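You operate a simulated robot arm through the tools that you are given. There is no shell and no other tool.

You are at the controls of a simulated robot arm. One attempt, no reset.

TASK
Set the dryer to start TOWELS in 3h, then lock its keys.
Fine: shut its door, switch it on, press start before LOCK; change no other setting; leave the washer alone.

Only the result counts: the job must be done as asked and must still hold three seconds after the hand-in. Knocking over, shifting, dropping, spilling or breaking anything else fails it. Flat cloth is picked up by pressing the open fingertips on it (5 to 10 N) and closing them slowly along it; thin cloth reads only 2 to 8 mm in the jaws.

THE ROBOT
A 6-joint arm with a two-finger gripper, fixed in place. Base frame: the origin is on the floor under the middle of its stand, x ahead of it, y to its left, z up. Lengths are in m, angles in degrees, forces in N, time in s.
It reaches about 1.637 m from its shoulder. Its first joint turns from -166.0 to 166.0 degrees. Payload 3.43 kg.
The tool frame sits at the grasp point between the pads (the TCP): z along the fingers, y along the line on which they close. The tips reach 0.02 m beyond it. The gripper opens to 0.19 m; its body begins 0.248 m behind the TCP.
Orientation is told as [roll, pitch, yaw] about the base's x, y, z axes, in that order, counted from this pose: with the fingers straight down and closing along the base's y, the tool's x points along the base's -x, its y along +y and its z along -z.

THE INTERFACE
- The arm moves only by the tool arm_command. Its arguments are lists of equal length, an entry for each row: "linear": the shift along the tool's x, y, z in units of 50 mm (1.0 is 50 mm), a list of three; "turn": the turn, a rotation vector about the tool's x, y, z in units of 8 degrees (1.0 is 8 degrees), a list of three. In form: {"linear": [[tx, ty, tz], ...], "turn": [[ax, ay, az], ...]}. A call has 1 to 20 rows; each row shifts and turns the commanded pose from where the row before left it, along the tool's axes as they then stand. "gripper" is the opening, from 0 (shut) to 1 (fully open), set as the call begins (left out, the last holds). A call with a number of a shift or a turn outside -1 to 1 is refused whole. A row lasts 0.2 s, in which the tool goes at most 0.05 m and 8.6 degrees; a call with a longer step from one row to the next is refused whole, and so is a gripper value outside its range. A pose out of reach is approached as far as the arm can. The call stops where the force on the tool passes 40 N (or 10 N more than at its start, if that is more) or the arm is blocked; 0.2 s more then pass. Each finger travels about 0.045 m/s and halts on what it meets, pressing with about 42 N; the grip force reading is that of the motor and also rises with nothing between the fingers. The clock runs only during rows and for 0.2 s after the last one: add rows that do not move to give the fingers time. It gives the time, the measured TCP pose, the force on the tool (base axes), the opening and the grip force at its end, in the units of the frame above (readings bear some noise), with the torque about the TCP (base axes, N m) and any sound that the robot's microphone picked up.
- Cameras (640 x 400 px; columns grow to the right, rows downward): "scene" is fixed at [0.218, -0.5046, 1.379]; the picture's right is [0.50, -0.86, 0.00], its down [-0.48, -0.28, -0.83] and it looks along [0.72, 0.42, -0.55] (base axes); focal length 321 px, centre (320, 200). "wrist" rides on the gripper at [0.07, -0.008, -0.288] in the tool frame; the picture's right is [0.12, 0.99, 0.00], its down [-0.96, 0.12, -0.25] and it looks along [-0.25, 0.03, 0.97] (tool axes); focal length 261 px, centre (320, 200).
- capture(camera): a new picture of that camera. No time passes.
- raise_lower(by): slides the trunk up (or, below 0, down) by that many m; the arm rides with it, the base frame stays. It gives what a move gives, with no picture.
- point_at(camera, pixels): for up to 12 pixels [column, row] of the newest picture of that camera ("zoom" is the newest enlarged one), the place [x, y, z] in the base frame of the surface seen there, good to about 0.002 m, but the place of the scene camera against the robot may be out by one fixed shift of up to 0.012 m in any direction. No time passes.
- enlarge(camera, box): a new picture of the part [left, top, right, bottom] of that camera's present view, enlarged. No time passes.
- close_job(): hands the job in; it is judged then, once.

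Leave the gripper open and the arm clear of the work at the hand-in unless told otherwise.

The tools are called after "Emit:" by a JSON object that holds its "api" and its "payload". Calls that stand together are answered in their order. arm_command: Moves the arm, as the interface text tells. Its arguments: {"type":"object","properties":{"linear":{"type":"array","items":{"type":"array","items":{"type":"number"}}},"turn":{"type":"array","items":{"type":"array","items":{"type":"number"}}},"gripper":{"type":"number"}},"required":["linear","turn"]} The other tools are called the same way: raise_lower (by) moves the trunk up or down; capture (camera) takes a picture; point_at (camera, pixels) gives the place of the surface under pixels of a picture; enlarge (camera, box) takes an enlarged picture of a part of a camera's view; close_job () hands the job in.

At the start:

```text
t: 0.0
tool_pos: [0.794, 0.3054, 1.158]
tcp_rot: [0.0, 0.1, 0.0]
ft_force: [0.4, 0.7, 0.3]
wrist_torque: [-0.01, 0.01, 0.02]
finger_gap: 0.1899
gripper_force: 0.1
trunk travel left (down, up): [-0.175, 0.065]
```

scene: 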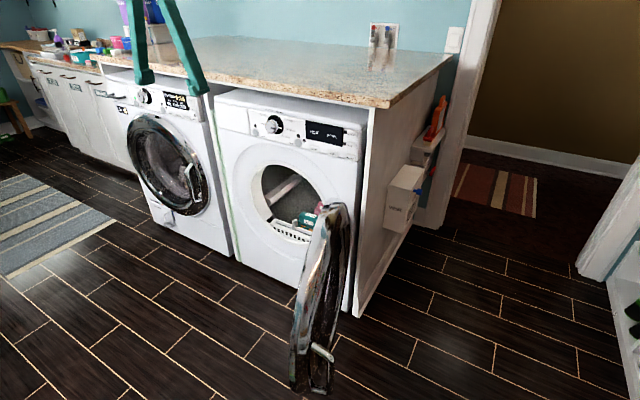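
wrist: 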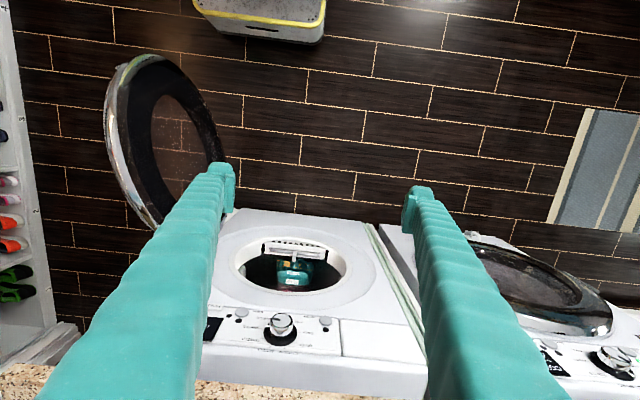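

I see two machines: the left one has its door shut, and the right one has an open door. I'll enlarge both control panels to see which is the dryer and how its keys are labelled.

Emit:
{"api": "enlarge", "payload": {"camera": "scene", "box": [210, 90, 370, 190]}}

Emit:
{"api": "enlarge", "payload": {"camera": "wrist", "box": [190, 290, 350, 390]}}

Emit:
{"api": "enlarge", "payload": {"camera": "scene", "box": [100, 70, 220, 145]}}

```text
4.00 times, centred on (290, 140) of scene
```

zoom: 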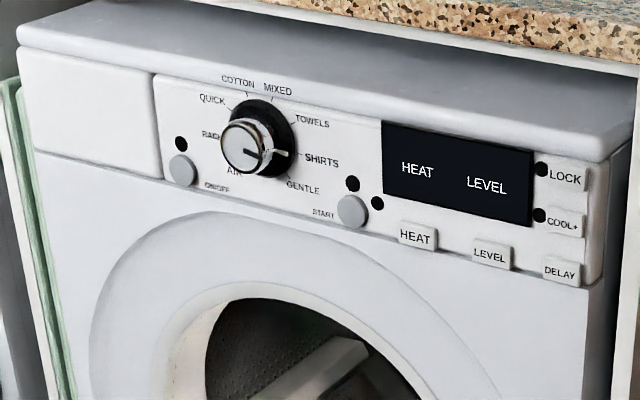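

```text
4.00 times, centred on (270, 340) of wrist
```

zoom: 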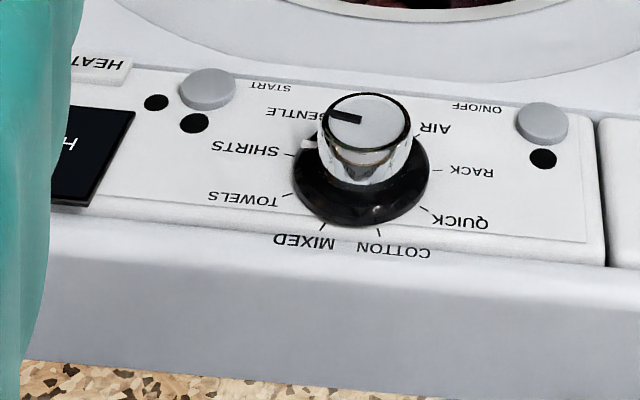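

```text
5.33 times, centred on (160, 108) of scene
```

zoom: 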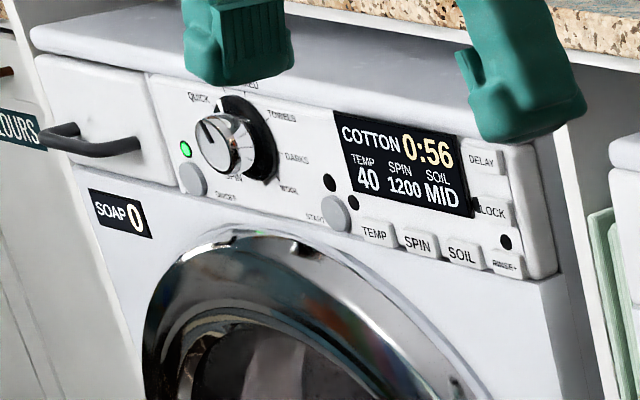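

The right machine is the dryer (HEAT, LEVEL, COOL+, LOCK, DELAY). It's off and its door is wide open. Next I'll look at the door, at what is in the drum and by the opening, and locate the key parts.

Emit:
{"api": "enlarge", "payload": {"camera": "scene", "box": [230, 150, 390, 250]}}

Emit:
{"api": "enlarge", "payload": {"camera": "scene", "box": [240, 190, 420, 400]}}

Emit:
{"api": "enlarge", "payload": {"camera": "wrist", "box": [90, 30, 250, 240]}}

Emit:
{"api": "enlarge", "payload": {"camera": "wrist", "box": [220, 215, 380, 315]}}

```text
4.00 times, centred on (310, 200) of scene
```

zoom: 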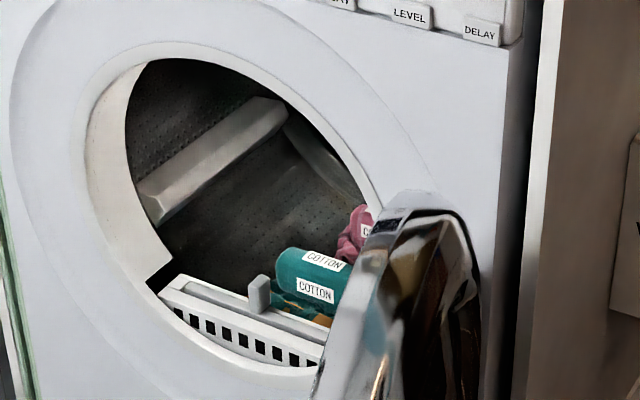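

```text
1.90 times, centred on (330, 295) of scene
```

zoom: 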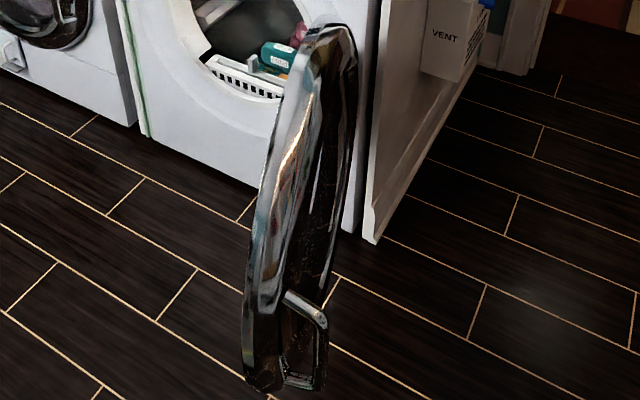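

```text
1.90 times, centred on (170, 135) of wrist
```

zoom: 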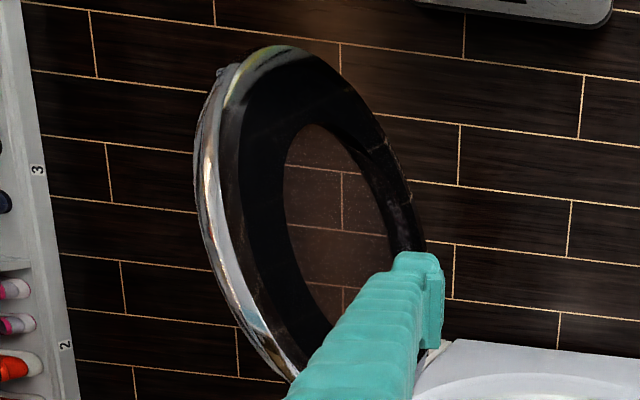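

```text
4.00 times, centred on (300, 265) of wrist
```

zoom: 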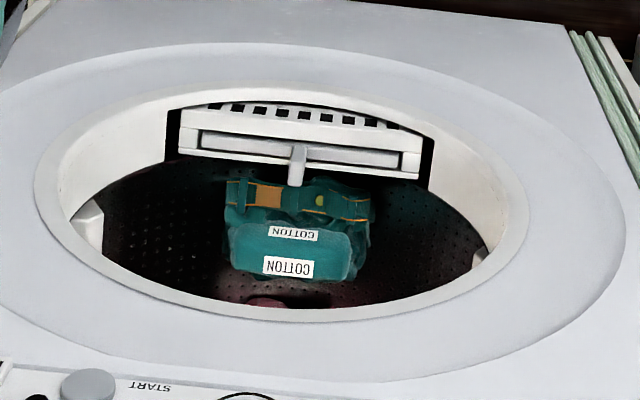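

The right machine holds laundry (green and pink items) and a lint filter in its opening. Its door hinge is on the -y side, and the handle is on the door's free edge near (320,355). I'll measure the panel parts, the door and the drum opening through the scene camera.

Emit:
{"api": "point_at", "payload": {"camera": "scene", "pixels": [[255.5, 132.5], [298, 142.75], [269, 126.5], [351.5, 134.25], [350.25, 157.75], [350.5, 145.75], [332.75, 153.5], [314.25, 149.25], [295, 127.5], [283, 135], [240, 120], [324, 130]]}}

Emit:
{"api": "point_at", "payload": {"camera": "scene", "pixels": [[335, 207], [345, 215], [318, 250], [300, 330], [296, 385], [312, 388], [328, 355], [315, 348], [320, 380], [325, 280], [345, 260], [340, 300]]}}

Emit:
{"api": "point_at", "payload": {"camera": "scene", "pixels": [[355, 250], [350, 300], [230, 240], [250, 255], [270, 270], [250, 160], [260, 195], [330, 185], [300, 205], [270, 225], [310, 235], [360, 180]]}}

Emit:
{"api": "point_at", "payload": {"camera": "wrist", "pixels": [[130, 65], [150, 55], [108, 110], [135, 200], [160, 222], [215, 160], [282, 322], [325, 321], [242, 312], [213, 155], [180, 80], [118, 180]]}}

```text
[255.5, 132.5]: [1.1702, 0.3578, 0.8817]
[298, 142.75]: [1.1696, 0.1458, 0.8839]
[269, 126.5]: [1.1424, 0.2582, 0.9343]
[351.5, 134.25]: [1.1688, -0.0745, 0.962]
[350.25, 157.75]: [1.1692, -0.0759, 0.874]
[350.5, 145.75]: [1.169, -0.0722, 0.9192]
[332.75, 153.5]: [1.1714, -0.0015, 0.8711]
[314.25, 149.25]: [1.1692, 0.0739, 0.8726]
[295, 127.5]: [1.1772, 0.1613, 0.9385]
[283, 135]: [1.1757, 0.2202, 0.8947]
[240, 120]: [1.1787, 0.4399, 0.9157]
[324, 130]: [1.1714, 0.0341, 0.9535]
```

```text
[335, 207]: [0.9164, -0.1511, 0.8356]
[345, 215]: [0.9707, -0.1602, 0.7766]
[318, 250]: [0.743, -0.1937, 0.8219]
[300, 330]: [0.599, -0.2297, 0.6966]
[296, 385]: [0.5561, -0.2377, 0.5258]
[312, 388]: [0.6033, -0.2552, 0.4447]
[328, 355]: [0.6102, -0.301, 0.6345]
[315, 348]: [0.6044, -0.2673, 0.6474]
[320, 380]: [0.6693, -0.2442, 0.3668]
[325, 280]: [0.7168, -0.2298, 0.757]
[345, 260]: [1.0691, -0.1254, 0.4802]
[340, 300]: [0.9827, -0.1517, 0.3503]
```

```text
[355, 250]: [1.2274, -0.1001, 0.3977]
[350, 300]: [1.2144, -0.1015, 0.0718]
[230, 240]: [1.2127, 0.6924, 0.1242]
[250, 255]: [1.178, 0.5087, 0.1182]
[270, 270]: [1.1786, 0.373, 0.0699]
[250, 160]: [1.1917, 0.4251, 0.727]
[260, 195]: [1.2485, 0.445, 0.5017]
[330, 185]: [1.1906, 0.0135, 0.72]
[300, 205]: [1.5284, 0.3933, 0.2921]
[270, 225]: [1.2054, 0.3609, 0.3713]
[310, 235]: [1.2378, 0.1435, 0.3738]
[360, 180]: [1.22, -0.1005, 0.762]
```

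```text
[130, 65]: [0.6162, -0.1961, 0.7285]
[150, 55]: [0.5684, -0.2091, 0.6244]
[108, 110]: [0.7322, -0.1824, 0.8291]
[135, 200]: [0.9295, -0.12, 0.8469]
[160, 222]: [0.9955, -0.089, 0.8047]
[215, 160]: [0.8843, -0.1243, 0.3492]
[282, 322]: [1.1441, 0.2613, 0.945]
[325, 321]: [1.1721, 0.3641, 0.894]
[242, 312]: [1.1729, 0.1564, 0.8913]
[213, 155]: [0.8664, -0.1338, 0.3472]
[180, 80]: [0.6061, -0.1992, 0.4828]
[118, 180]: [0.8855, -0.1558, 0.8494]
```

The wrist camera and the scene camera differ by about (+0.003, +0.008, +0.010), so I'll use that as the scene camera's shift. Before swinging the door I'll measure the obstacles: the countertop edge, the side panel and vent box, the shoe shelf and the yellow-trimmed object.

Emit:
{"api": "point_at", "payload": {"camera": "scene", "pixels": [[385, 107], [300, 88], [220, 80], [372, 150], [362, 310], [390, 225], [400, 170], [620, 270], [600, 240], [440, 110], [150, 85], [440, 200]]}}

Emit:
{"api": "point_at", "payload": {"camera": "wrist", "pixels": [[250, 15], [290, 35], [205, 10], [320, 5], [40, 180], [30, 300], [70, 340], [10, 20], [100, 390], [240, 390], [230, 340], [380, 370]]}}

Emit:
{"api": "enlarge", "payload": {"camera": "wrist", "box": [0, 0, 340, 60]}}

```text
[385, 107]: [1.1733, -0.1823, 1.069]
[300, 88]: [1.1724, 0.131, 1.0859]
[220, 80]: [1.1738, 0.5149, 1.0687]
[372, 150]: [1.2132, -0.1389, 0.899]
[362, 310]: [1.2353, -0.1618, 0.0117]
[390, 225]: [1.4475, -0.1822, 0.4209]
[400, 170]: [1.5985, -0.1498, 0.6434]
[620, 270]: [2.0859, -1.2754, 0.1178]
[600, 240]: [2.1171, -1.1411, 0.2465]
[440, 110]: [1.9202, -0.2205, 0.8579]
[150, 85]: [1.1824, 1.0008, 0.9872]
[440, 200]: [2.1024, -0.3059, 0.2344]
```

```text
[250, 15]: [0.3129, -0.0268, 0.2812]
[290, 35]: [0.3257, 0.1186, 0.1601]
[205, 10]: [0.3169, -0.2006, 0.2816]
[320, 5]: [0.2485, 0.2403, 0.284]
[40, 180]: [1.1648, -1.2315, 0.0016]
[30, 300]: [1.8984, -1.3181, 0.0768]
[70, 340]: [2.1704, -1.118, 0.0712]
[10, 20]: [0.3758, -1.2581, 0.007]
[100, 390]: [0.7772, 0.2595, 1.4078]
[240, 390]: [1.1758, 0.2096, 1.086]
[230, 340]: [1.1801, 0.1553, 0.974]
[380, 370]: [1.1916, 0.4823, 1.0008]
```

```text
1.88 times, centred on (170, 30) of wrist
```

zoom: 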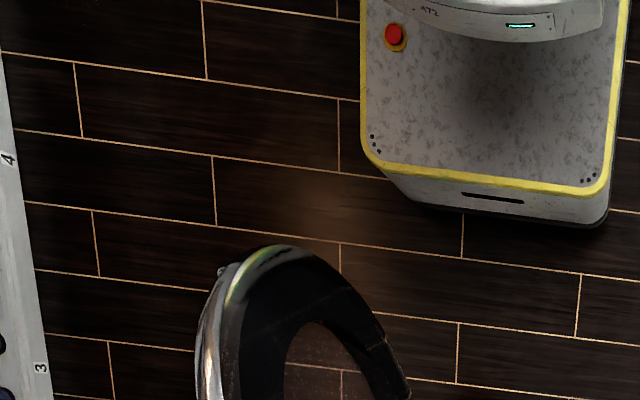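

The yellow-trimmed object is the robot's own base, the shelf is far away (y < -1.2), and the counter's front edge is at x≈1.175. I'll turn the fingers to point straight ahead (+x): -90° about tool y, in place and away from everything, so I can read the panel from the front.

Emit:
{"api": "arm_command", "payload": {"linear": [[0, 0, 0], [0, 0, 0], [0, 0, 0], [0, 0, 0], [0, 0, 0], [0, 0, 0], [0, 0, 0], [0, 0, 0], [0, 0, 0], [0, 0, 0], [0, 0, 0], [0, 0, 0]], "turn": [[0, -1, 0], [0, -1, 0], [0, -1, 0], [0, -1, 0], [0, -1, 0], [0, -1, 0], [0, -1, 0], [0, -1, 0], [0, -1, 0], [0, -1, 0], [0, -1, 0], [0, -0.25, 0]]}}

```text
t: 2.6
tool_pos: [0.7966, 0.3057, 1.1579]
tcp_rot: [166.8, -89.9, -166.8]
ft_force: [-0.2, 0.5, 0.5]
wrist_torque: [-0.01, 0.07, 0.04]
finger_gap: 0.1897
gripper_force: 0.1
trunk travel left (down, up): [-0.175, 0.065]
```

The turn worked: the fingers now point along +x (pitch -89.9). Next I'll move the tool 0.15 m towards -y and 0.2 m down (tool +x is down), which stays clear of the door at y < -0.09, and take a picture.

Emit:
{"api": "arm_command", "payload": {"linear": [[0.9, 0, 0], [0.9, 0, 0], [0.9, 0, 0], [0.9, 0, 0], [0, -0.9, 0], [0, -0.9, 0], [0, -0.9, 0]], "turn": [[0, 0, 0], [0, 0, 0], [0, 0, 0], [0, 0, 0], [0, 0, 0], [0, 0, 0], [0, 0, 0]]}}

Emit:
{"api": "capture", "payload": {"camera": "wrist"}}

Emit:
{"api": "capture", "payload": {"camera": "scene"}}

```text
t: 4.2
tool_pos: [0.852, 0.2103, 1.0066]
tcp_rot: [-23.3, -89.9, 23.3]
ft_force: [0.3, -0.3, 0.5]
wrist_torque: [-0.01, -0.05, -0.13]
finger_gap: 0.1902
gripper_force: 0.0
out of reach, approached as far as the arm can: row 4, 5, 6, 7
trunk travel left (down, up): [-0.175, 0.065]
```

```text
taken
```

wrist: 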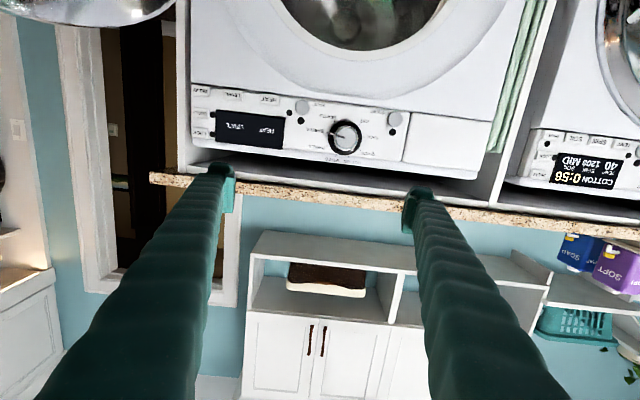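

```text
taken
```

scene: 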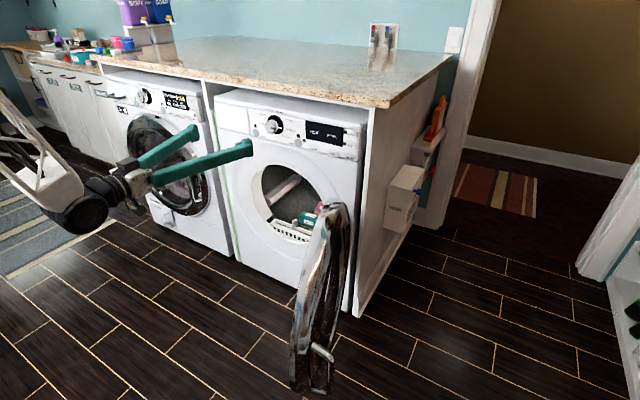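

The arm can't fold that close to its base, so it stopped at (0.852, 0.210, 1.007). I'll move it forward along tool z by about 0.1 m and check where the commanded pose ends up.

Emit:
{"api": "arm_command", "payload": {"linear": [[0, 0, 0.8], [0, 0, 0.8], [0, 0, 0.4], [0, 0, 0]], "turn": [[0, 0, 0], [0, 0, 0], [0, 0, 0], [0, 0, 0]]}}

Emit:
{"api": "capture", "payload": {"camera": "wrist"}}

Emit:
{"api": "enlarge", "payload": {"camera": "wrist", "box": [170, 70, 430, 220]}}

```text
t: 5.2
tool_pos: [0.9504, 0.2108, 1.0068]
tcp_rot: [-17.2, -90.0, 17.2]
ft_force: [0.2, -0.2, 0.4]
wrist_torque: [0.01, -0.01, 0.0]
finger_gap: 0.1899
gripper_force: 0.0
trunk travel left (down, up): [-0.175, 0.065]
```

```text
taken
```

wrist: 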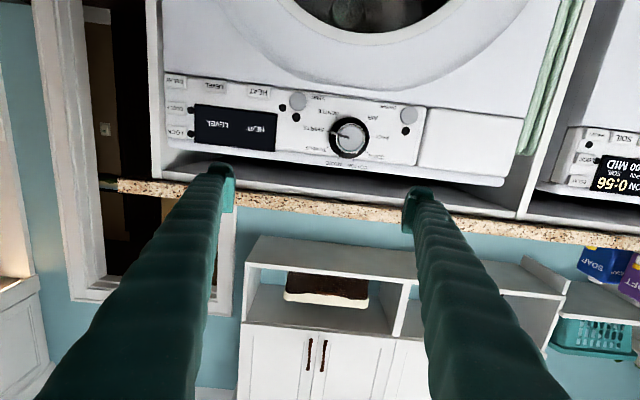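

```text
2.46 times, centred on (300, 145) of wrist
```

zoom: 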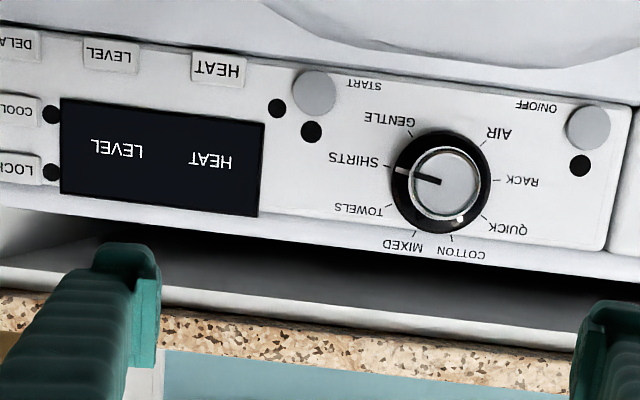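

The knob points at SHIRTS, and the eight programs sit about 40° apart, so TOWELS is one position counter-clockwise. First comes the door, which I'll push shut from its outer (-y) side with closed fingers. I'll raise the arm, close the fingers and pitch them to 45° forward-down.

Emit:
{"api": "arm_command", "payload": {"linear": [[-0.95, 0, 0], [-0.95, 0, 0], [-0.95, 0, 0], [-0.95, 0, 0], [0, 0, 0], [0, 0, 0], [0, 0, 0], [0, 0, 0], [0, 0, 0], [0, 0, 0], [0, 0, 0]], "turn": [[0, 0, 0], [0, 0, 0], [0, 0, 0], [0, 0, 0], [0, 1, 0], [0, 1, 0], [0, 1, 0], [0, 1, 0], [0, 1, 0], [0, 0.625, 0], [0, 0, 0]], "gripper": 0}}

Emit:
{"api": "point_at", "payload": {"camera": "scene", "pixels": [[135, 140], [150, 195], [185, 215], [210, 190], [175, 212], [188, 120], [200, 150], [205, 210]]}}

```text
t: 7.6
tool_pos: [0.9494, 0.2092, 1.198]
tcp_rot: [0.0, -44.9, 0.0]
ft_force: [0.4, 0.2, -0.7]
wrist_torque: [0.0, 0.0, 0.03]
finger_gap: 0.0
gripper_force: 22.2
trunk travel left (down, up): [-0.175, 0.065]
```

```text
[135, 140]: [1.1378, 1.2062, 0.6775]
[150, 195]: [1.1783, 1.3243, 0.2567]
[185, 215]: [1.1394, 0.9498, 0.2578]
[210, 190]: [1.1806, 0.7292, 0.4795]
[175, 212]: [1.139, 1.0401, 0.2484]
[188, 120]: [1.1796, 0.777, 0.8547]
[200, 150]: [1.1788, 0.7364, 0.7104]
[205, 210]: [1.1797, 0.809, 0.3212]
```

The fingers are shut and pitched 45°. The washer's shut door has its outer face at x≈1.138, which tells me where the dryer's door should end up. Now I'll yaw 45° left about the vertical and carry the tool over the open door (top at z≈0.86) to its outer side.

Emit:
{"api": "arm_command", "payload": {"linear": [[0, 0, 0], [0, 0, 0], [0, 0, 0], [0, 0, 0], [0, 0, 0], [0, 0, 0]], "turn": [[-0.7071, 0, -0.7071], [-0.7071, 0, -0.7071], [-0.7071, 0, -0.7071], [-0.7071, 0, -0.7071], [-0.7071, 0, -0.7071], [-0.4419, 0, -0.4419]]}}

Emit:
{"api": "arm_command", "payload": {"linear": [[0.6667, -0.368, -0.5733], [0.6667, -0.368, -0.5733], [0.6667, -0.368, -0.5733], [0.6667, -0.368, -0.5733], [0.6667, -0.368, -0.5733], [0.6667, -0.368, -0.5733], [0.6667, -0.368, -0.5733], [0.6667, -0.368, -0.5733], [0.6667, -0.368, -0.5733], [0.6667, -0.368, -0.5733], [0.6667, -0.368, -0.5733], [0.6667, -0.368, -0.5733], [0.6667, -0.368, -0.5733], [0.6667, -0.368, -0.5733], [0.6667, -0.368, -0.5733]], "turn": [[0, 0, 0], [0, 0, 0], [0, 0, 0], [0, 0, 0], [0, 0, 0], [0, 0, 0], [0, 0, 0], [0, 0, 0], [0, 0, 0], [0, 0, 0], [0, 0, 0], [0, 0, 0], [0, 0, 0], [0, 0, 0], [0, 0, 0]]}}

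Emit:
{"api": "capture", "payload": {"camera": "scene"}}

Emit:
{"api": "capture", "payload": {"camera": "wrist"}}

```text
t: 9.0
tool_pos: [0.9476, 0.2098, 1.1999]
tcp_rot: [-0.1, -45.1, 45.1]
ft_force: [1.2, 0.2, 0.9]
wrist_torque: [-0.07, -0.07, -0.08]
finger_gap: 0.0
gripper_force: 34.5
trunk travel left (down, up): [-0.175, 0.065]
```

```text
t: 12.2
tool_pos: [0.6788, -0.4479, 1.1524]
tcp_rot: [0.0, -45.0, 45.1]
ft_force: [-0.6, 1.2, -0.1]
wrist_torque: [-0.15, 0.04, -0.08]
finger_gap: 0.0
gripper_force: 34.4
trunk travel left (down, up): [-0.175, 0.065]
```

```text
taken
```

scene: 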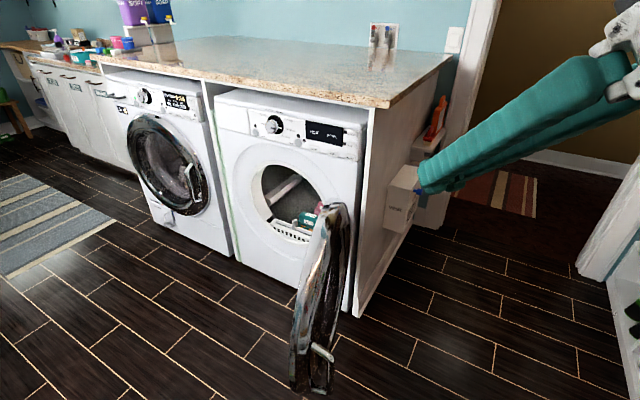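

```text
taken
```

wrist: 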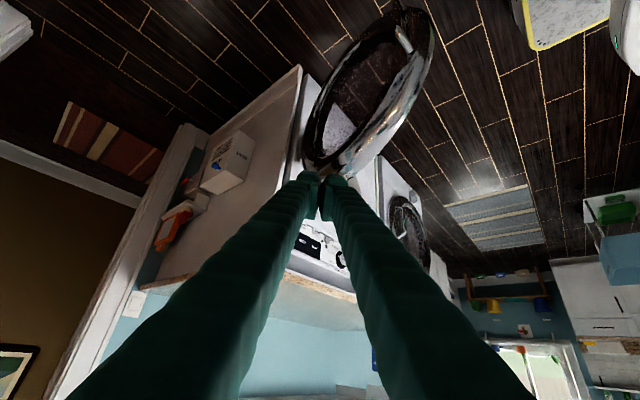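

The tool is now over the outer side of the door, and the wrist camera sees the outer face and the handle near (400,40). I'll measure the door's outer face from here.

Emit:
{"api": "point_at", "payload": {"camera": "wrist", "pixels": [[330, 100], [345, 60], [375, 35], [403, 38], [410, 20], [415, 70], [390, 95], [360, 130], [320, 155], [425, 40], [400, 100], [318, 120]]}}

Emit:
{"api": "enlarge", "payload": {"camera": "wrist", "box": [290, 0, 450, 190]}}

```text
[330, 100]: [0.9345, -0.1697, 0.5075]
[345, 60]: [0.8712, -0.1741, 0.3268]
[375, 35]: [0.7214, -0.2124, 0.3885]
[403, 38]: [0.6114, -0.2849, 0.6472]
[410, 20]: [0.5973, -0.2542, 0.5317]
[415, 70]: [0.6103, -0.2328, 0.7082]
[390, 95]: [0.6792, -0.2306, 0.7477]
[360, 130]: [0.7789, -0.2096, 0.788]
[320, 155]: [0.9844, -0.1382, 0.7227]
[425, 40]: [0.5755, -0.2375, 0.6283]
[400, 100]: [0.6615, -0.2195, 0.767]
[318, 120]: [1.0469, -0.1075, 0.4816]
```

```text
2.11 times, centred on (370, 95) of wrist
```

zoom: 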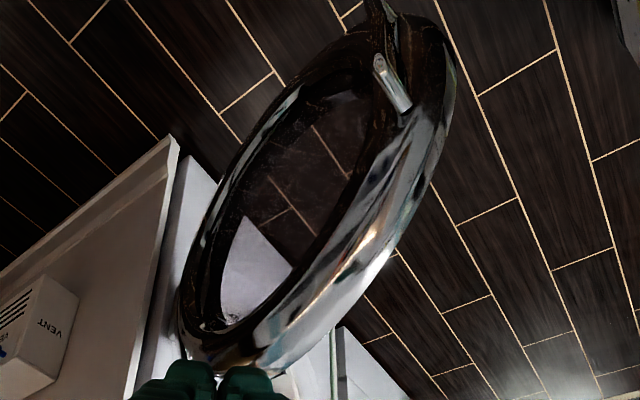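

The outer face runs through about (0.68,-0.23) to (0.93,-0.17), and the handle is at (0.61,-0.285, z 0.53–0.65). I'll lower the closed fingers to (0.70,-0.36,0.75), just outside the chrome ring and above the handle.

Emit:
{"api": "arm_command", "payload": {"linear": [[0.509, 0.107, 0.749], [0.509, 0.107, 0.749], [0.509, 0.107, 0.749], [0.509, 0.107, 0.749], [0.509, 0.107, 0.749], [0.509, 0.107, 0.749], [0.509, 0.107, 0.749], [0.509, 0.107, 0.749], [0.509, 0.107, 0.749]], "turn": [[0, 0, 0], [0, 0, 0], [0, 0, 0], [0, 0, 0], [0, 0, 0], [0, 0, 0], [0, 0, 0], [0, 0, 0], [0, 0, 0]]}}

Emit:
{"api": "capture", "payload": {"camera": "scene"}}

Emit:
{"api": "capture", "payload": {"camera": "wrist"}}

```text
t: 14.2
tool_pos: [0.7008, -0.3587, 0.7546]
tcp_rot: [0.0, -45.0, 45.1]
ft_force: [0.1, 0.8, 0.5]
wrist_torque: [-0.1, -0.05, -0.08]
finger_gap: 0.0
gripper_force: 34.6
trunk travel left (down, up): [-0.175, 0.065]
```

```text
taken
```

scene: 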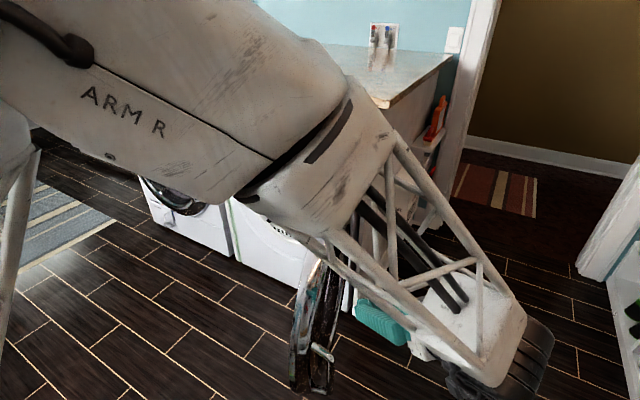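

```text
taken
```

wrist: 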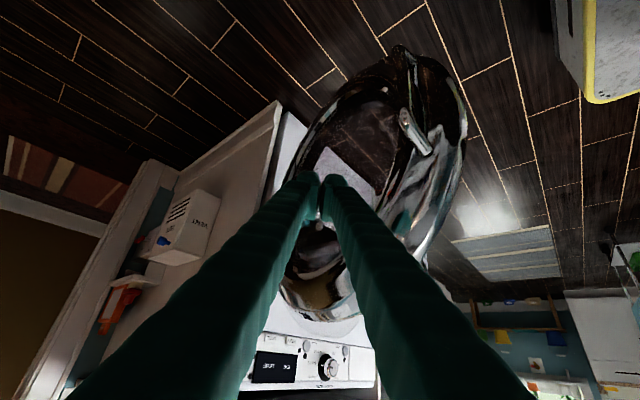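

The fingers hang just outside the ring and the forearm is clear of the door. I'll push in +y in small steps and watch the force to find where contact happens.

Emit:
{"api": "arm_command", "payload": {"linear": [[-0.25, 0.3535, 0.25], [-0.25, 0.3535, 0.25], [-0.25, 0.3535, 0.25], [-0.25, 0.3535, 0.25]], "turn": [[0, 0, 0], [0, 0, 0], [0, 0, 0], [0, 0, 0]]}}

Emit:
{"api": "capture", "payload": {"camera": "wrist"}}

```text
t: 15.2
tool_pos: [0.7018, -0.2609, 0.7474]
tcp_rot: [0.1, -45.0, 44.9]
ft_force: [-0.2, -0.1, -0.4]
wrist_torque: [0.07, -0.03, 0.02]
finger_gap: 0.0
gripper_force: 34.1
trunk travel left (down, up): [-0.175, 0.065]
```

```text
taken
```

wrist: 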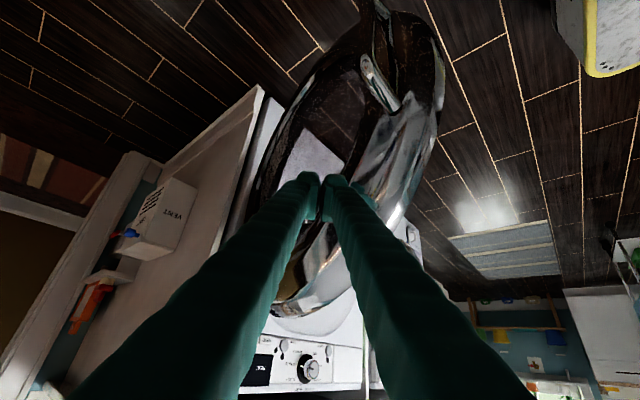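

There's no contact yet at y=-0.261. I'll continue in +y with small steps.

Emit:
{"api": "arm_command", "payload": {"linear": [[-0.2, 0.283, 0.2], [-0.2, 0.283, 0.2], [-0.2, 0.283, 0.2], [-0.2, 0.283, 0.2]], "turn": [[0, 0, 0], [0, 0, 0], [0, 0, 0], [0, 0, 0]]}}

Emit:
{"api": "capture", "payload": {"camera": "wrist"}}

Emit:
{"api": "capture", "payload": {"camera": "scene"}}

```text
t: 16.2
tool_pos: [0.7001, -0.182, 0.7487]
tcp_rot: [0.0, -45.0, 45.0]
ft_force: [0.5, 0.3, 0.4]
wrist_torque: [0.06, 0.01, 0.03]
finger_gap: 0.0
gripper_force: 34.4
trunk travel left (down, up): [-0.175, 0.065]
```

```text
taken
```

wrist: 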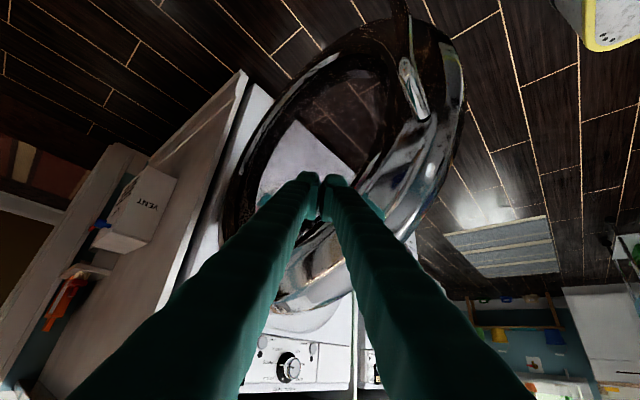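

```text
taken
```

scene: 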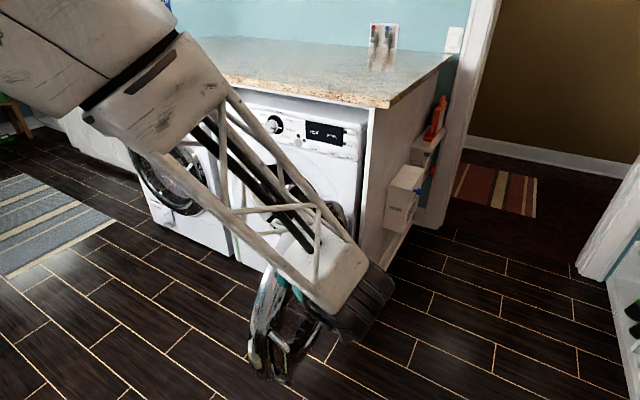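

The door swung easily: its free edge has moved in +y. I'll check its new outer face before pushing along the arc.

Emit:
{"api": "point_at", "payload": {"camera": "wrist", "pixels": [[412, 90], [430, 150], [440, 130], [400, 200], [320, 270], [290, 130], [260, 160], [240, 190], [450, 100], [380, 170]]}}

```text
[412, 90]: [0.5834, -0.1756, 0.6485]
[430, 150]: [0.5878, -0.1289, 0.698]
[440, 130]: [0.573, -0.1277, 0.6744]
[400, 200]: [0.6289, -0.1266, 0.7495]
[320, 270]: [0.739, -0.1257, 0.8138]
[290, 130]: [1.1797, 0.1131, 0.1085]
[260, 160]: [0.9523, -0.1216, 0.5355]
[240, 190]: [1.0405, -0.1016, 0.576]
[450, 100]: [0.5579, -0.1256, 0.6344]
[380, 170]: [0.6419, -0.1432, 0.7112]
```

The door is now at about 4° beyond perpendicular and swings freely about a hinge near (1.175,-0.07). I'll sweep the fingertips along the arc around that hinge, through about (0.718,-0.069) to (0.761,0.037).

Emit:
{"api": "arm_command", "payload": {"linear": [[-0.329, 0.336, 0.329], [-0.329, 0.336, 0.329], [-0.329, 0.336, 0.329], [-0.329, 0.336, 0.329], [-0.3715, 0.2206, 0.3715], [-0.3715, 0.2206, 0.3715], [-0.3715, 0.2206, 0.3715], [-0.3715, 0.2206, 0.3715]], "turn": [[0, 0, 0], [0, 0, 0], [0, 0, 0], [0, 0, 0], [0, 0, 0], [0, 0, 0], [0, 0, 0], [0, 0, 0]]}}

Emit:
{"api": "capture", "payload": {"camera": "wrist"}}

Emit:
{"api": "capture", "payload": {"camera": "scene"}}

```text
t: 18.0
tool_pos: [0.7602, 0.0376, 0.7494]
tcp_rot: [0.0, -45.0, 45.0]
ft_force: [-0.2, 0.2, 0.5]
wrist_torque: [0.03, 0.0, 0.03]
finger_gap: 0.0
gripper_force: 34.3
trunk travel left (down, up): [-0.175, 0.065]
```

```text
taken
```

wrist: 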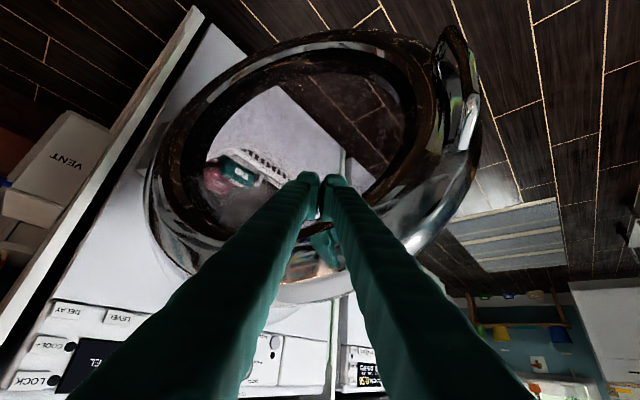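

```text
taken
```

scene: 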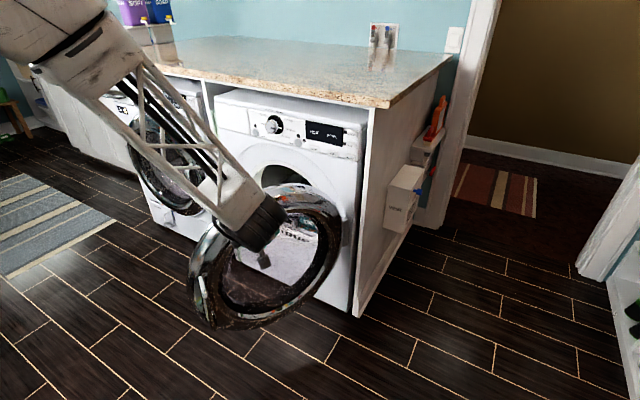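

The push is working and the door is about 65° from shut. I'll continue along the arc to (0.811,0.134) and (0.876,0.221).

Emit:
{"api": "arm_command", "payload": {"linear": [[-0.367, 0.1616, 0.367], [-0.367, 0.1616, 0.367], [-0.367, 0.1616, 0.367], [-0.367, 0.1616, 0.367], [-0.381, 0.0785, 0.381], [-0.381, 0.0785, 0.381], [-0.381, 0.0785, 0.381], [-0.381, 0.0785, 0.381]], "turn": [[0, 0, 0], [0, 0, 0], [0, 0, 0], [0, 0, 0], [0, 0, 0], [0, 0, 0], [0, 0, 0], [0, 0, 0]]}}

Emit:
{"api": "capture", "payload": {"camera": "wrist"}}

Emit:
{"api": "capture", "payload": {"camera": "scene"}}

```text
t: 19.8
tool_pos: [0.8789, 0.2204, 0.7544]
tcp_rot: [0.0, -44.9, 45.0]
ft_force: [-0.4, -0.2, 0.7]
wrist_torque: [0.0, 0.01, 0.02]
finger_gap: 0.0
gripper_force: 34.7
trunk travel left (down, up): [-0.175, 0.065]
```

```text
taken
```

wrist: 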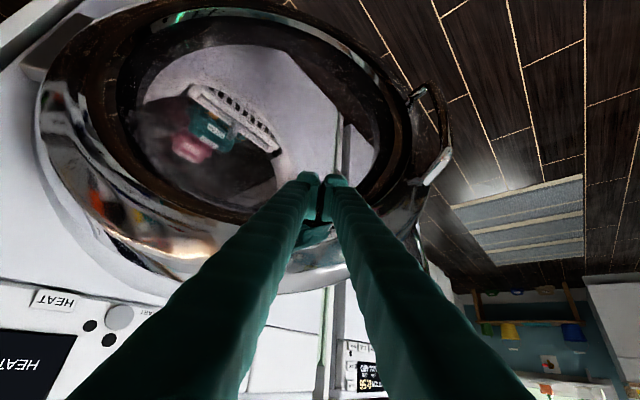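

```text
taken
```

scene: 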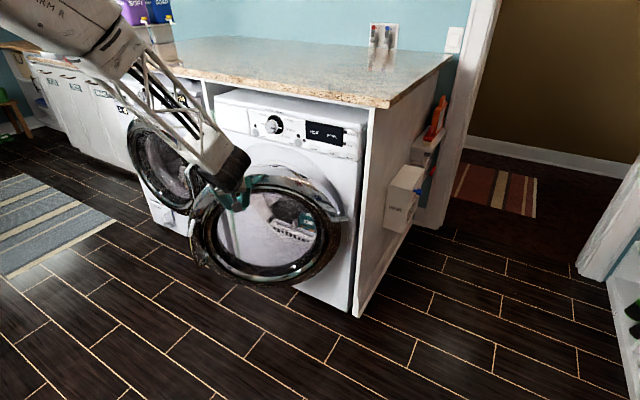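

The door is about 35° from shut. I'll continue to (0.958,0.298) and (1.024,0.340).

Emit:
{"api": "arm_command", "payload": {"linear": [[-0.392, -0.0057, 0.392], [-0.392, -0.0057, 0.392], [-0.392, -0.0057, 0.392], [-0.392, -0.0057, 0.392], [-0.358, -0.11, 0.358], [-0.358, -0.11, 0.358], [-0.358, -0.11, 0.358]], "turn": [[0, 0, 0], [0, 0, 0], [0, 0, 0], [0, 0, 0], [0, 0, 0], [0, 0, 0], [0, 0, 0]]}}

Emit:
{"api": "capture", "payload": {"camera": "wrist"}}

Emit:
{"api": "capture", "payload": {"camera": "scene"}}

```text
t: 21.4
tool_pos: [1.0267, 0.3414, 0.7517]
tcp_rot: [0.1, -45.1, 45.1]
ft_force: [0.4, -1.0, 0.5]
wrist_torque: [0.0, 0.02, -0.03]
finger_gap: 0.0001
gripper_force: 34.2
trunk travel left (down, up): [-0.175, 0.065]
```

```text
taken
```

wrist: 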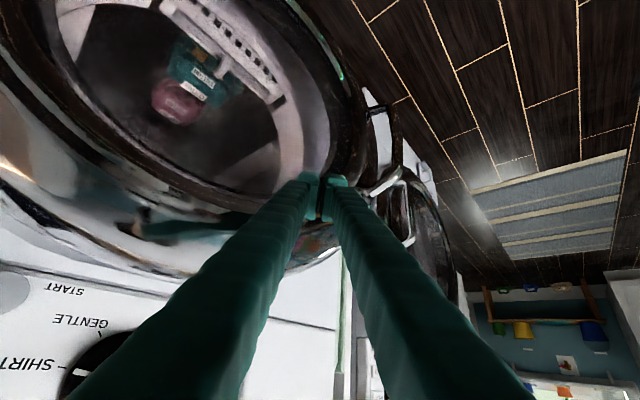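

```text
taken
```

scene: 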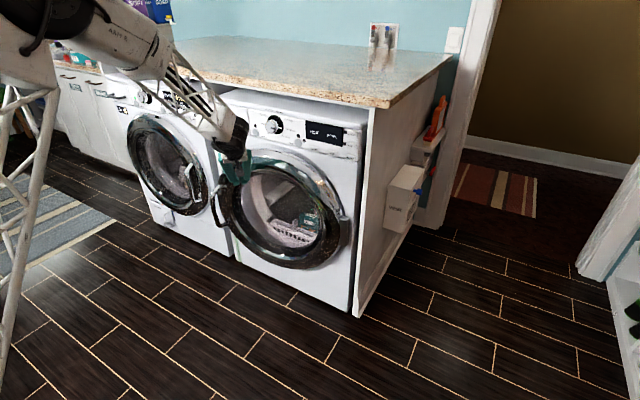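

The door is almost shut. I'll keep pushing mostly in +x with small steps until it latches or the force rises.

Emit:
{"api": "arm_command", "payload": {"linear": [[-0.24, -0.226, 0.24], [-0.24, -0.226, 0.24], [-0.24, -0.226, 0.24], [-0.24, -0.226, 0.24]], "turn": [[0, 0, 0], [0, 0, 0], [0, 0, 0], [0, 0, 0]]}}

Emit:
{"api": "capture", "payload": {"camera": "scene"}}

```text
t: 22.5
tool_pos: [1.1, 0.356, 0.749]
tcp_rot: [0.3, -44.8, 45.1]
ft_force: [-17.1, -5.7, 6.3]
wrist_torque: [-0.03, -0.29, -0.32]
finger_gap: 0.0
gripper_force: 34.7
trunk travel left (down, up): [-0.175, 0.065]
stopped in row 4: the force on the tool passed its limit at 42 N (the readings are from after the stop); the commanded pose is now the measured one
```

```text
taken
```

scene: 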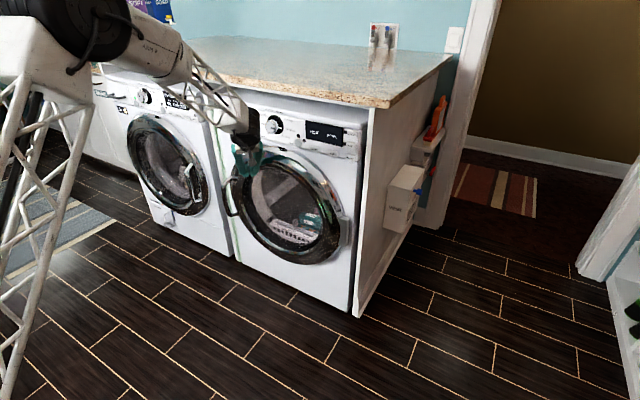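

The push was stopped at 42 N with the door looking shut, but no latch sound was reported. I'll measure the ring to see whether it sits flush (the washer's shut door is at x≈1.138 in the scene camera).

Emit:
{"api": "enlarge", "payload": {"camera": "scene", "box": [210, 130, 370, 270]}}

Emit:
{"api": "point_at", "payload": {"camera": "scene", "pixels": [[240, 225], [270, 248], [300, 262], [335, 245], [345, 215], [325, 178], [300, 160], [285, 155], [232, 195], [250, 240]]}}

```text
2.86 times, centred on (290, 200) of scene
```

zoom: 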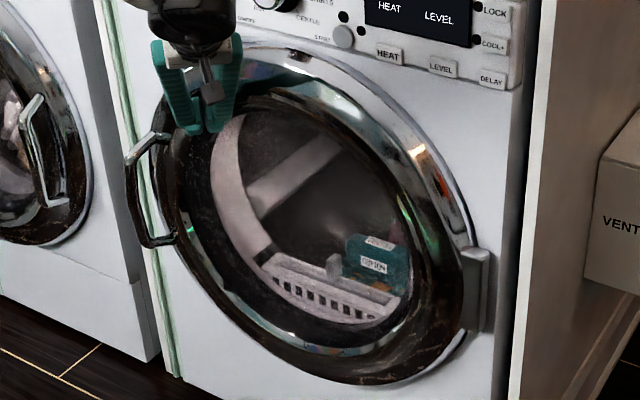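

```text
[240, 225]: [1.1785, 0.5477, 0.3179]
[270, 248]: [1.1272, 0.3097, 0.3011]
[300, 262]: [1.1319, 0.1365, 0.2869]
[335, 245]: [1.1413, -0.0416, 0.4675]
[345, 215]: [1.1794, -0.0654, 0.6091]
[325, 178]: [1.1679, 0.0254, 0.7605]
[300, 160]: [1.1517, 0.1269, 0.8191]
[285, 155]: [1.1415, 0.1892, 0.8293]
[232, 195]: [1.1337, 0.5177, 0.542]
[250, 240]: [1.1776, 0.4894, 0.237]
```

The ring reads x≈1.127 at y=0.31 and x≈1.141 at y=-0.04, so the door is about 2° short of shut. I'll back off a little, turn the tool to point straight at the dryer, and push nearer the free edge above the handle for better leverage.

Emit:
{"api": "arm_command", "payload": {"linear": [[0.5, 0.707, -0.5], [0, 0, 0], [0, 0, 0], [0, 0, 0], [0, 0, 0], [0, 0, 0], [0, 0, 0]], "turn": [[0, 0, 0], [0.7071, 0, 0.7071], [0.7071, 0, 0.7071], [0.7071, 0, 0.7071], [0.7071, 0, 0.7071], [0.7071, 0, 0.7071], [0.4419, 0, 0.4419]]}}

Emit:
{"api": "capture", "payload": {"camera": "wrist"}}

Emit:
{"api": "capture", "payload": {"camera": "scene"}}

```text
t: 24.1
tool_pos: [1.0547, 0.3558, 0.7496]
tcp_rot: [0.0, -44.8, 0.1]
ft_force: [-0.2, 0.0, 0.1]
wrist_torque: [0.03, 0.01, 0.0]
finger_gap: 0.0003
gripper_force: 34.1
out of reach, approached as far as the arm can: row 4, 5
trunk travel left (down, up): [-0.175, 0.065]
```

```text
taken
```

wrist: 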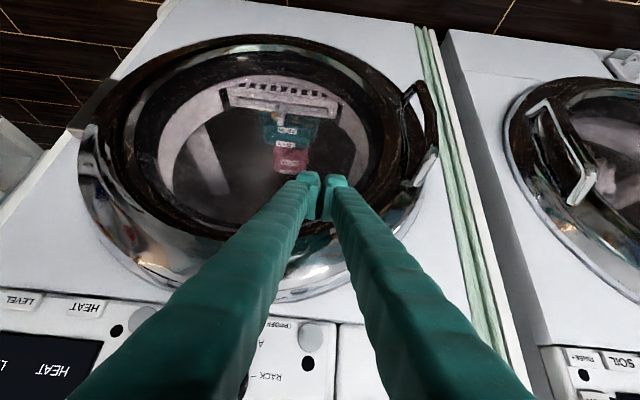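

```text
taken
```

scene: 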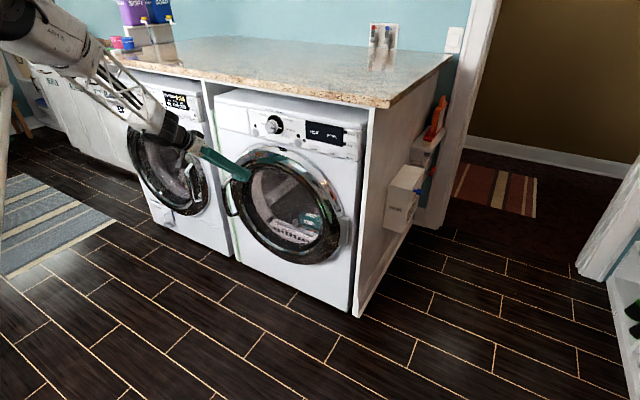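

The door stayed put and the tool now points straight ahead and 45° down. I'll measure the handle and the ring's left edge before choosing the push point.

Emit:
{"api": "point_at", "payload": {"camera": "wrist", "pixels": [[405, 100], [432, 165], [416, 183], [405, 195], [390, 210], [370, 180], [380, 90], [340, 65], [150, 260], [100, 200], [130, 110], [300, 50]]}}

```text
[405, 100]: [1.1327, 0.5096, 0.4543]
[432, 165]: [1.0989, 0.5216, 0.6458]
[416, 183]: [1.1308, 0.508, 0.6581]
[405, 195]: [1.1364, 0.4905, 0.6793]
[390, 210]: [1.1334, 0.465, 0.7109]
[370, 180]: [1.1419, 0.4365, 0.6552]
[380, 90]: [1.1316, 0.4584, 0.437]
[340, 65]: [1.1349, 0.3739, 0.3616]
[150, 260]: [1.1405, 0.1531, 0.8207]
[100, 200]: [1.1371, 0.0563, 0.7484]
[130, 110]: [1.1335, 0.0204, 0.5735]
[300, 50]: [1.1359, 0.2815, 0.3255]
```

The ring reads x≈1.133–1.137 all round, so it looks about flush. To be sure it's fully home I'll push again at (y≈0.455, z≈0.72), clear of the handle (y≈0.51, z<0.66).

Emit:
{"api": "arm_command", "payload": {"linear": [[0.071, 0.66, 0.071], [0.071, 0.66, 0.071], [0.071, 0.66, 0.071], [-0.28, 0, 0.28], [-0.14, 0, 0.14], [-0.14, 0, 0.14], [-0.14, 0, 0.14], [-0.14, 0, 0.14], [-0.14, 0, 0.14]], "turn": [[0, 0, 0], [0, 0, 0], [0, 0, 0], [0, 0, 0], [0, 0, 0], [0, 0, 0], [0, 0, 0], [0, 0, 0], [0, 0, 0]]}}

Emit:
{"api": "capture", "payload": {"camera": "wrist"}}

```text
t: 26.2
tool_pos: [1.1157, 0.4602, 0.7398]
tcp_rot: [0.3, -44.8, 0.2]
ft_force: [-56.6, 17.1, 19.6]
wrist_torque: [-0.55, -0.51, -1.25]
finger_gap: 0.0
gripper_force: 33.5
trunk travel left (down, up): [-0.175, 0.065]
stopped in row 9: the force on the tool passed its limit at 65 N (the readings are from after the stop); the commanded pose is now the measured one
```

```text
taken
```

wrist: 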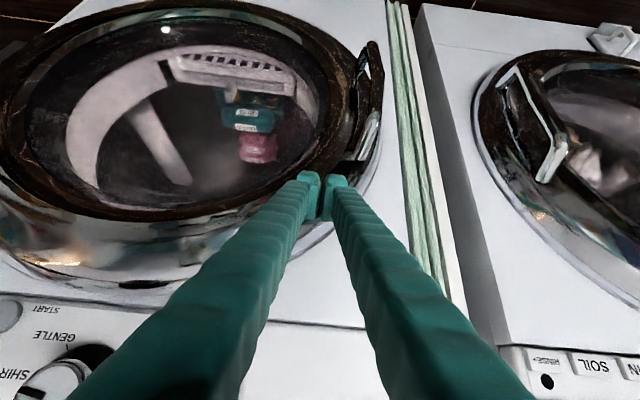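

The door met a hard stop (65 N), so it's firmly against the machine. I'll back off straight along -x and up, then re-measure to see whether it stays shut.

Emit:
{"api": "arm_command", "payload": {"linear": [[0.2, 0, -0.2], [0.7, 0, -0.7], [0.7, 0, -0.7], [0, 0, 0]], "turn": [[0, 0, 0], [0, 0, 0], [0, 0, 0], [0, 0, 0]]}}

Emit:
{"api": "capture", "payload": {"camera": "wrist"}}

Emit:
{"api": "enlarge", "payload": {"camera": "scene", "box": [210, 130, 370, 270]}}

Emit:
{"api": "capture", "payload": {"camera": "scene"}}

Emit:
{"api": "point_at", "payload": {"camera": "scene", "pixels": [[270, 248], [300, 262], [335, 245], [345, 215], [325, 178], [300, 160], [285, 155], [232, 195]]}}

```text
t: 27.2
tool_pos: [1.0093, 0.4572, 0.7399]
tcp_rot: [0.1, -44.7, -0.1]
ft_force: [0.9, -0.1, 0.7]
wrist_torque: [-0.03, 0.03, 0.04]
finger_gap: 0.0002
gripper_force: 34.1
trunk travel left (down, up): [-0.175, 0.065]
```

```text
taken
```

wrist: 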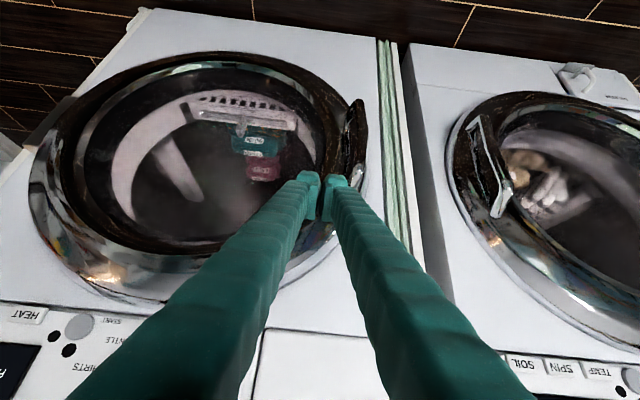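

```text
2.86 times, centred on (290, 200) of scene
```

zoom: 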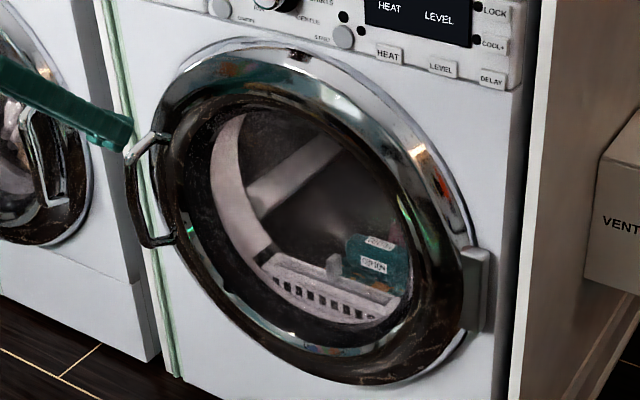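

```text
taken
```

scene: 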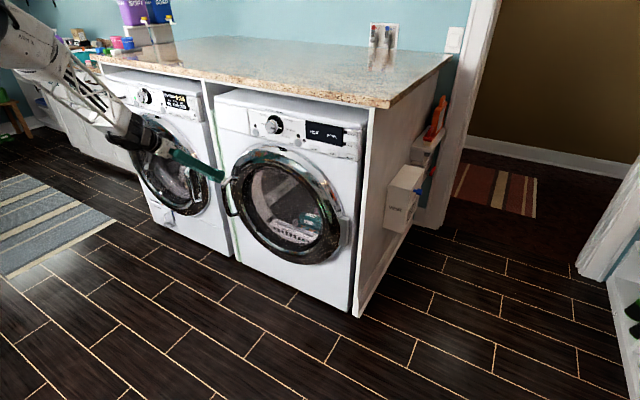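

```text
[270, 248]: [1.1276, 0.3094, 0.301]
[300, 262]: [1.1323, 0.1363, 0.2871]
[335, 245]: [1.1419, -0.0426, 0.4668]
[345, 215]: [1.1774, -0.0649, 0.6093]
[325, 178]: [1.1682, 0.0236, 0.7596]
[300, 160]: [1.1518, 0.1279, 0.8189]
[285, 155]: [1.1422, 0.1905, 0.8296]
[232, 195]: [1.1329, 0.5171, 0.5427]
```

The readings are the same before and after the hard push, so the door is shut and stays shut. Next I'll raise the tool to panel height, a bit back, so I can measure the ON/OFF button and keys with the wrist camera.

Emit:
{"api": "arm_command", "payload": {"linear": [[-0.424, -0.523, -0.566], [-0.424, -0.523, -0.566], [-0.424, -0.523, -0.566], [-0.424, -0.523, -0.566], [-0.424, -0.523, -0.566], [-0.424, -0.523, -0.566], [0, 0, 0]], "turn": [[0, 0, 0], [0, 0, 0], [0, 0, 0], [0, 0, 0], [0, 0, 0], [0, 0, 0], [0, 0, 0]]}}

Emit:
{"api": "capture", "payload": {"camera": "wrist"}}

Emit:
{"api": "enlarge", "payload": {"camera": "wrist", "box": [80, 180, 400, 380]}}

```text
t: 28.8
tool_pos: [0.9757, 0.2989, 0.9451]
tcp_rot: [0.0, -44.7, 0.0]
ft_force: [-0.1, -0.5, -0.1]
wrist_torque: [0.04, 0.03, -0.03]
finger_gap: 0.0002
gripper_force: 34.6
trunk travel left (down, up): [-0.175, 0.065]
```

```text
taken
```

wrist: 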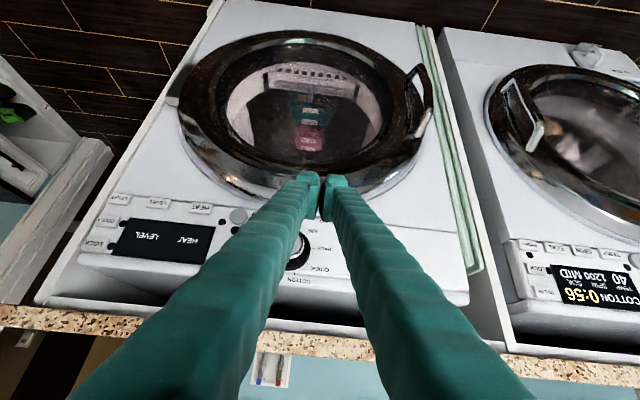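

```text
2.00 times, centred on (240, 280) of wrist
```

zoom: 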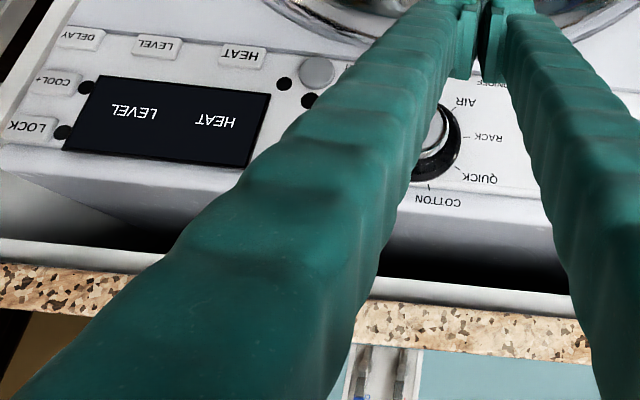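

LOCK, COOL+, DELAY, LEVEL, HEAT and START are all visible left of the fingers. I'll measure them with the accurate wrist camera.

Emit:
{"api": "point_at", "payload": {"camera": "wrist", "pixels": [[95, 244], [107.5, 221], [120, 200], [157.5, 203], [200.5, 208], [238, 216], [111.5, 246.5], [160, 240], [225, 225], [125, 210], [140, 195], [85, 240]]}}

Emit:
{"api": "enlarge", "payload": {"camera": "wrist", "box": [80, 180, 180, 260]}}

Emit:
{"api": "enlarge", "payload": {"camera": "wrist", "box": [270, 160, 390, 235]}}

```text
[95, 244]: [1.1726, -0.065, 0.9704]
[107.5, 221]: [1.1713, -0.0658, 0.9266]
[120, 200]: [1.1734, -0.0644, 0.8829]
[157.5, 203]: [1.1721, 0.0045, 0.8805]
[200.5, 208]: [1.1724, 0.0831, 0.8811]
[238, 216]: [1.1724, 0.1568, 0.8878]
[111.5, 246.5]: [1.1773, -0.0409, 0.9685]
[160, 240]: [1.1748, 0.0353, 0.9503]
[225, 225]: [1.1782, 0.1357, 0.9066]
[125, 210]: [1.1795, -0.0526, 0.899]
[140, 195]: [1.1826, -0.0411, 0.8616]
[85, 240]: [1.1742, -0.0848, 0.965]
```

```text
5.00 times, centred on (130, 220) of wrist
```

zoom: 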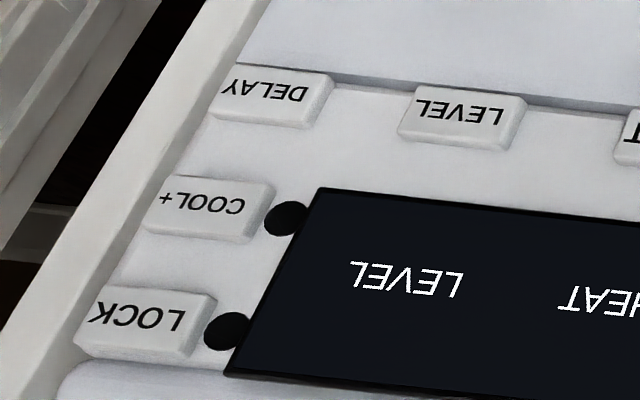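

```text
5.33 times, centred on (330, 198) of wrist
```

zoom: 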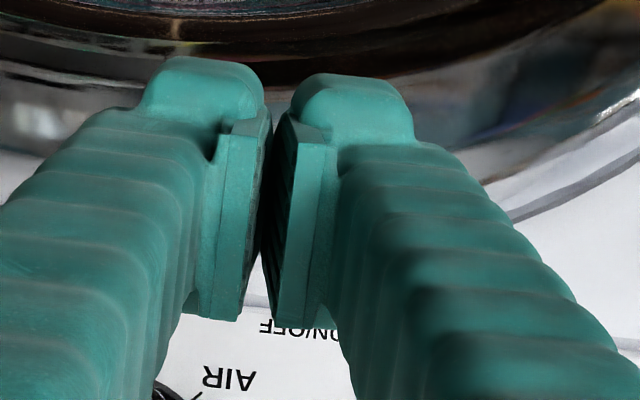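

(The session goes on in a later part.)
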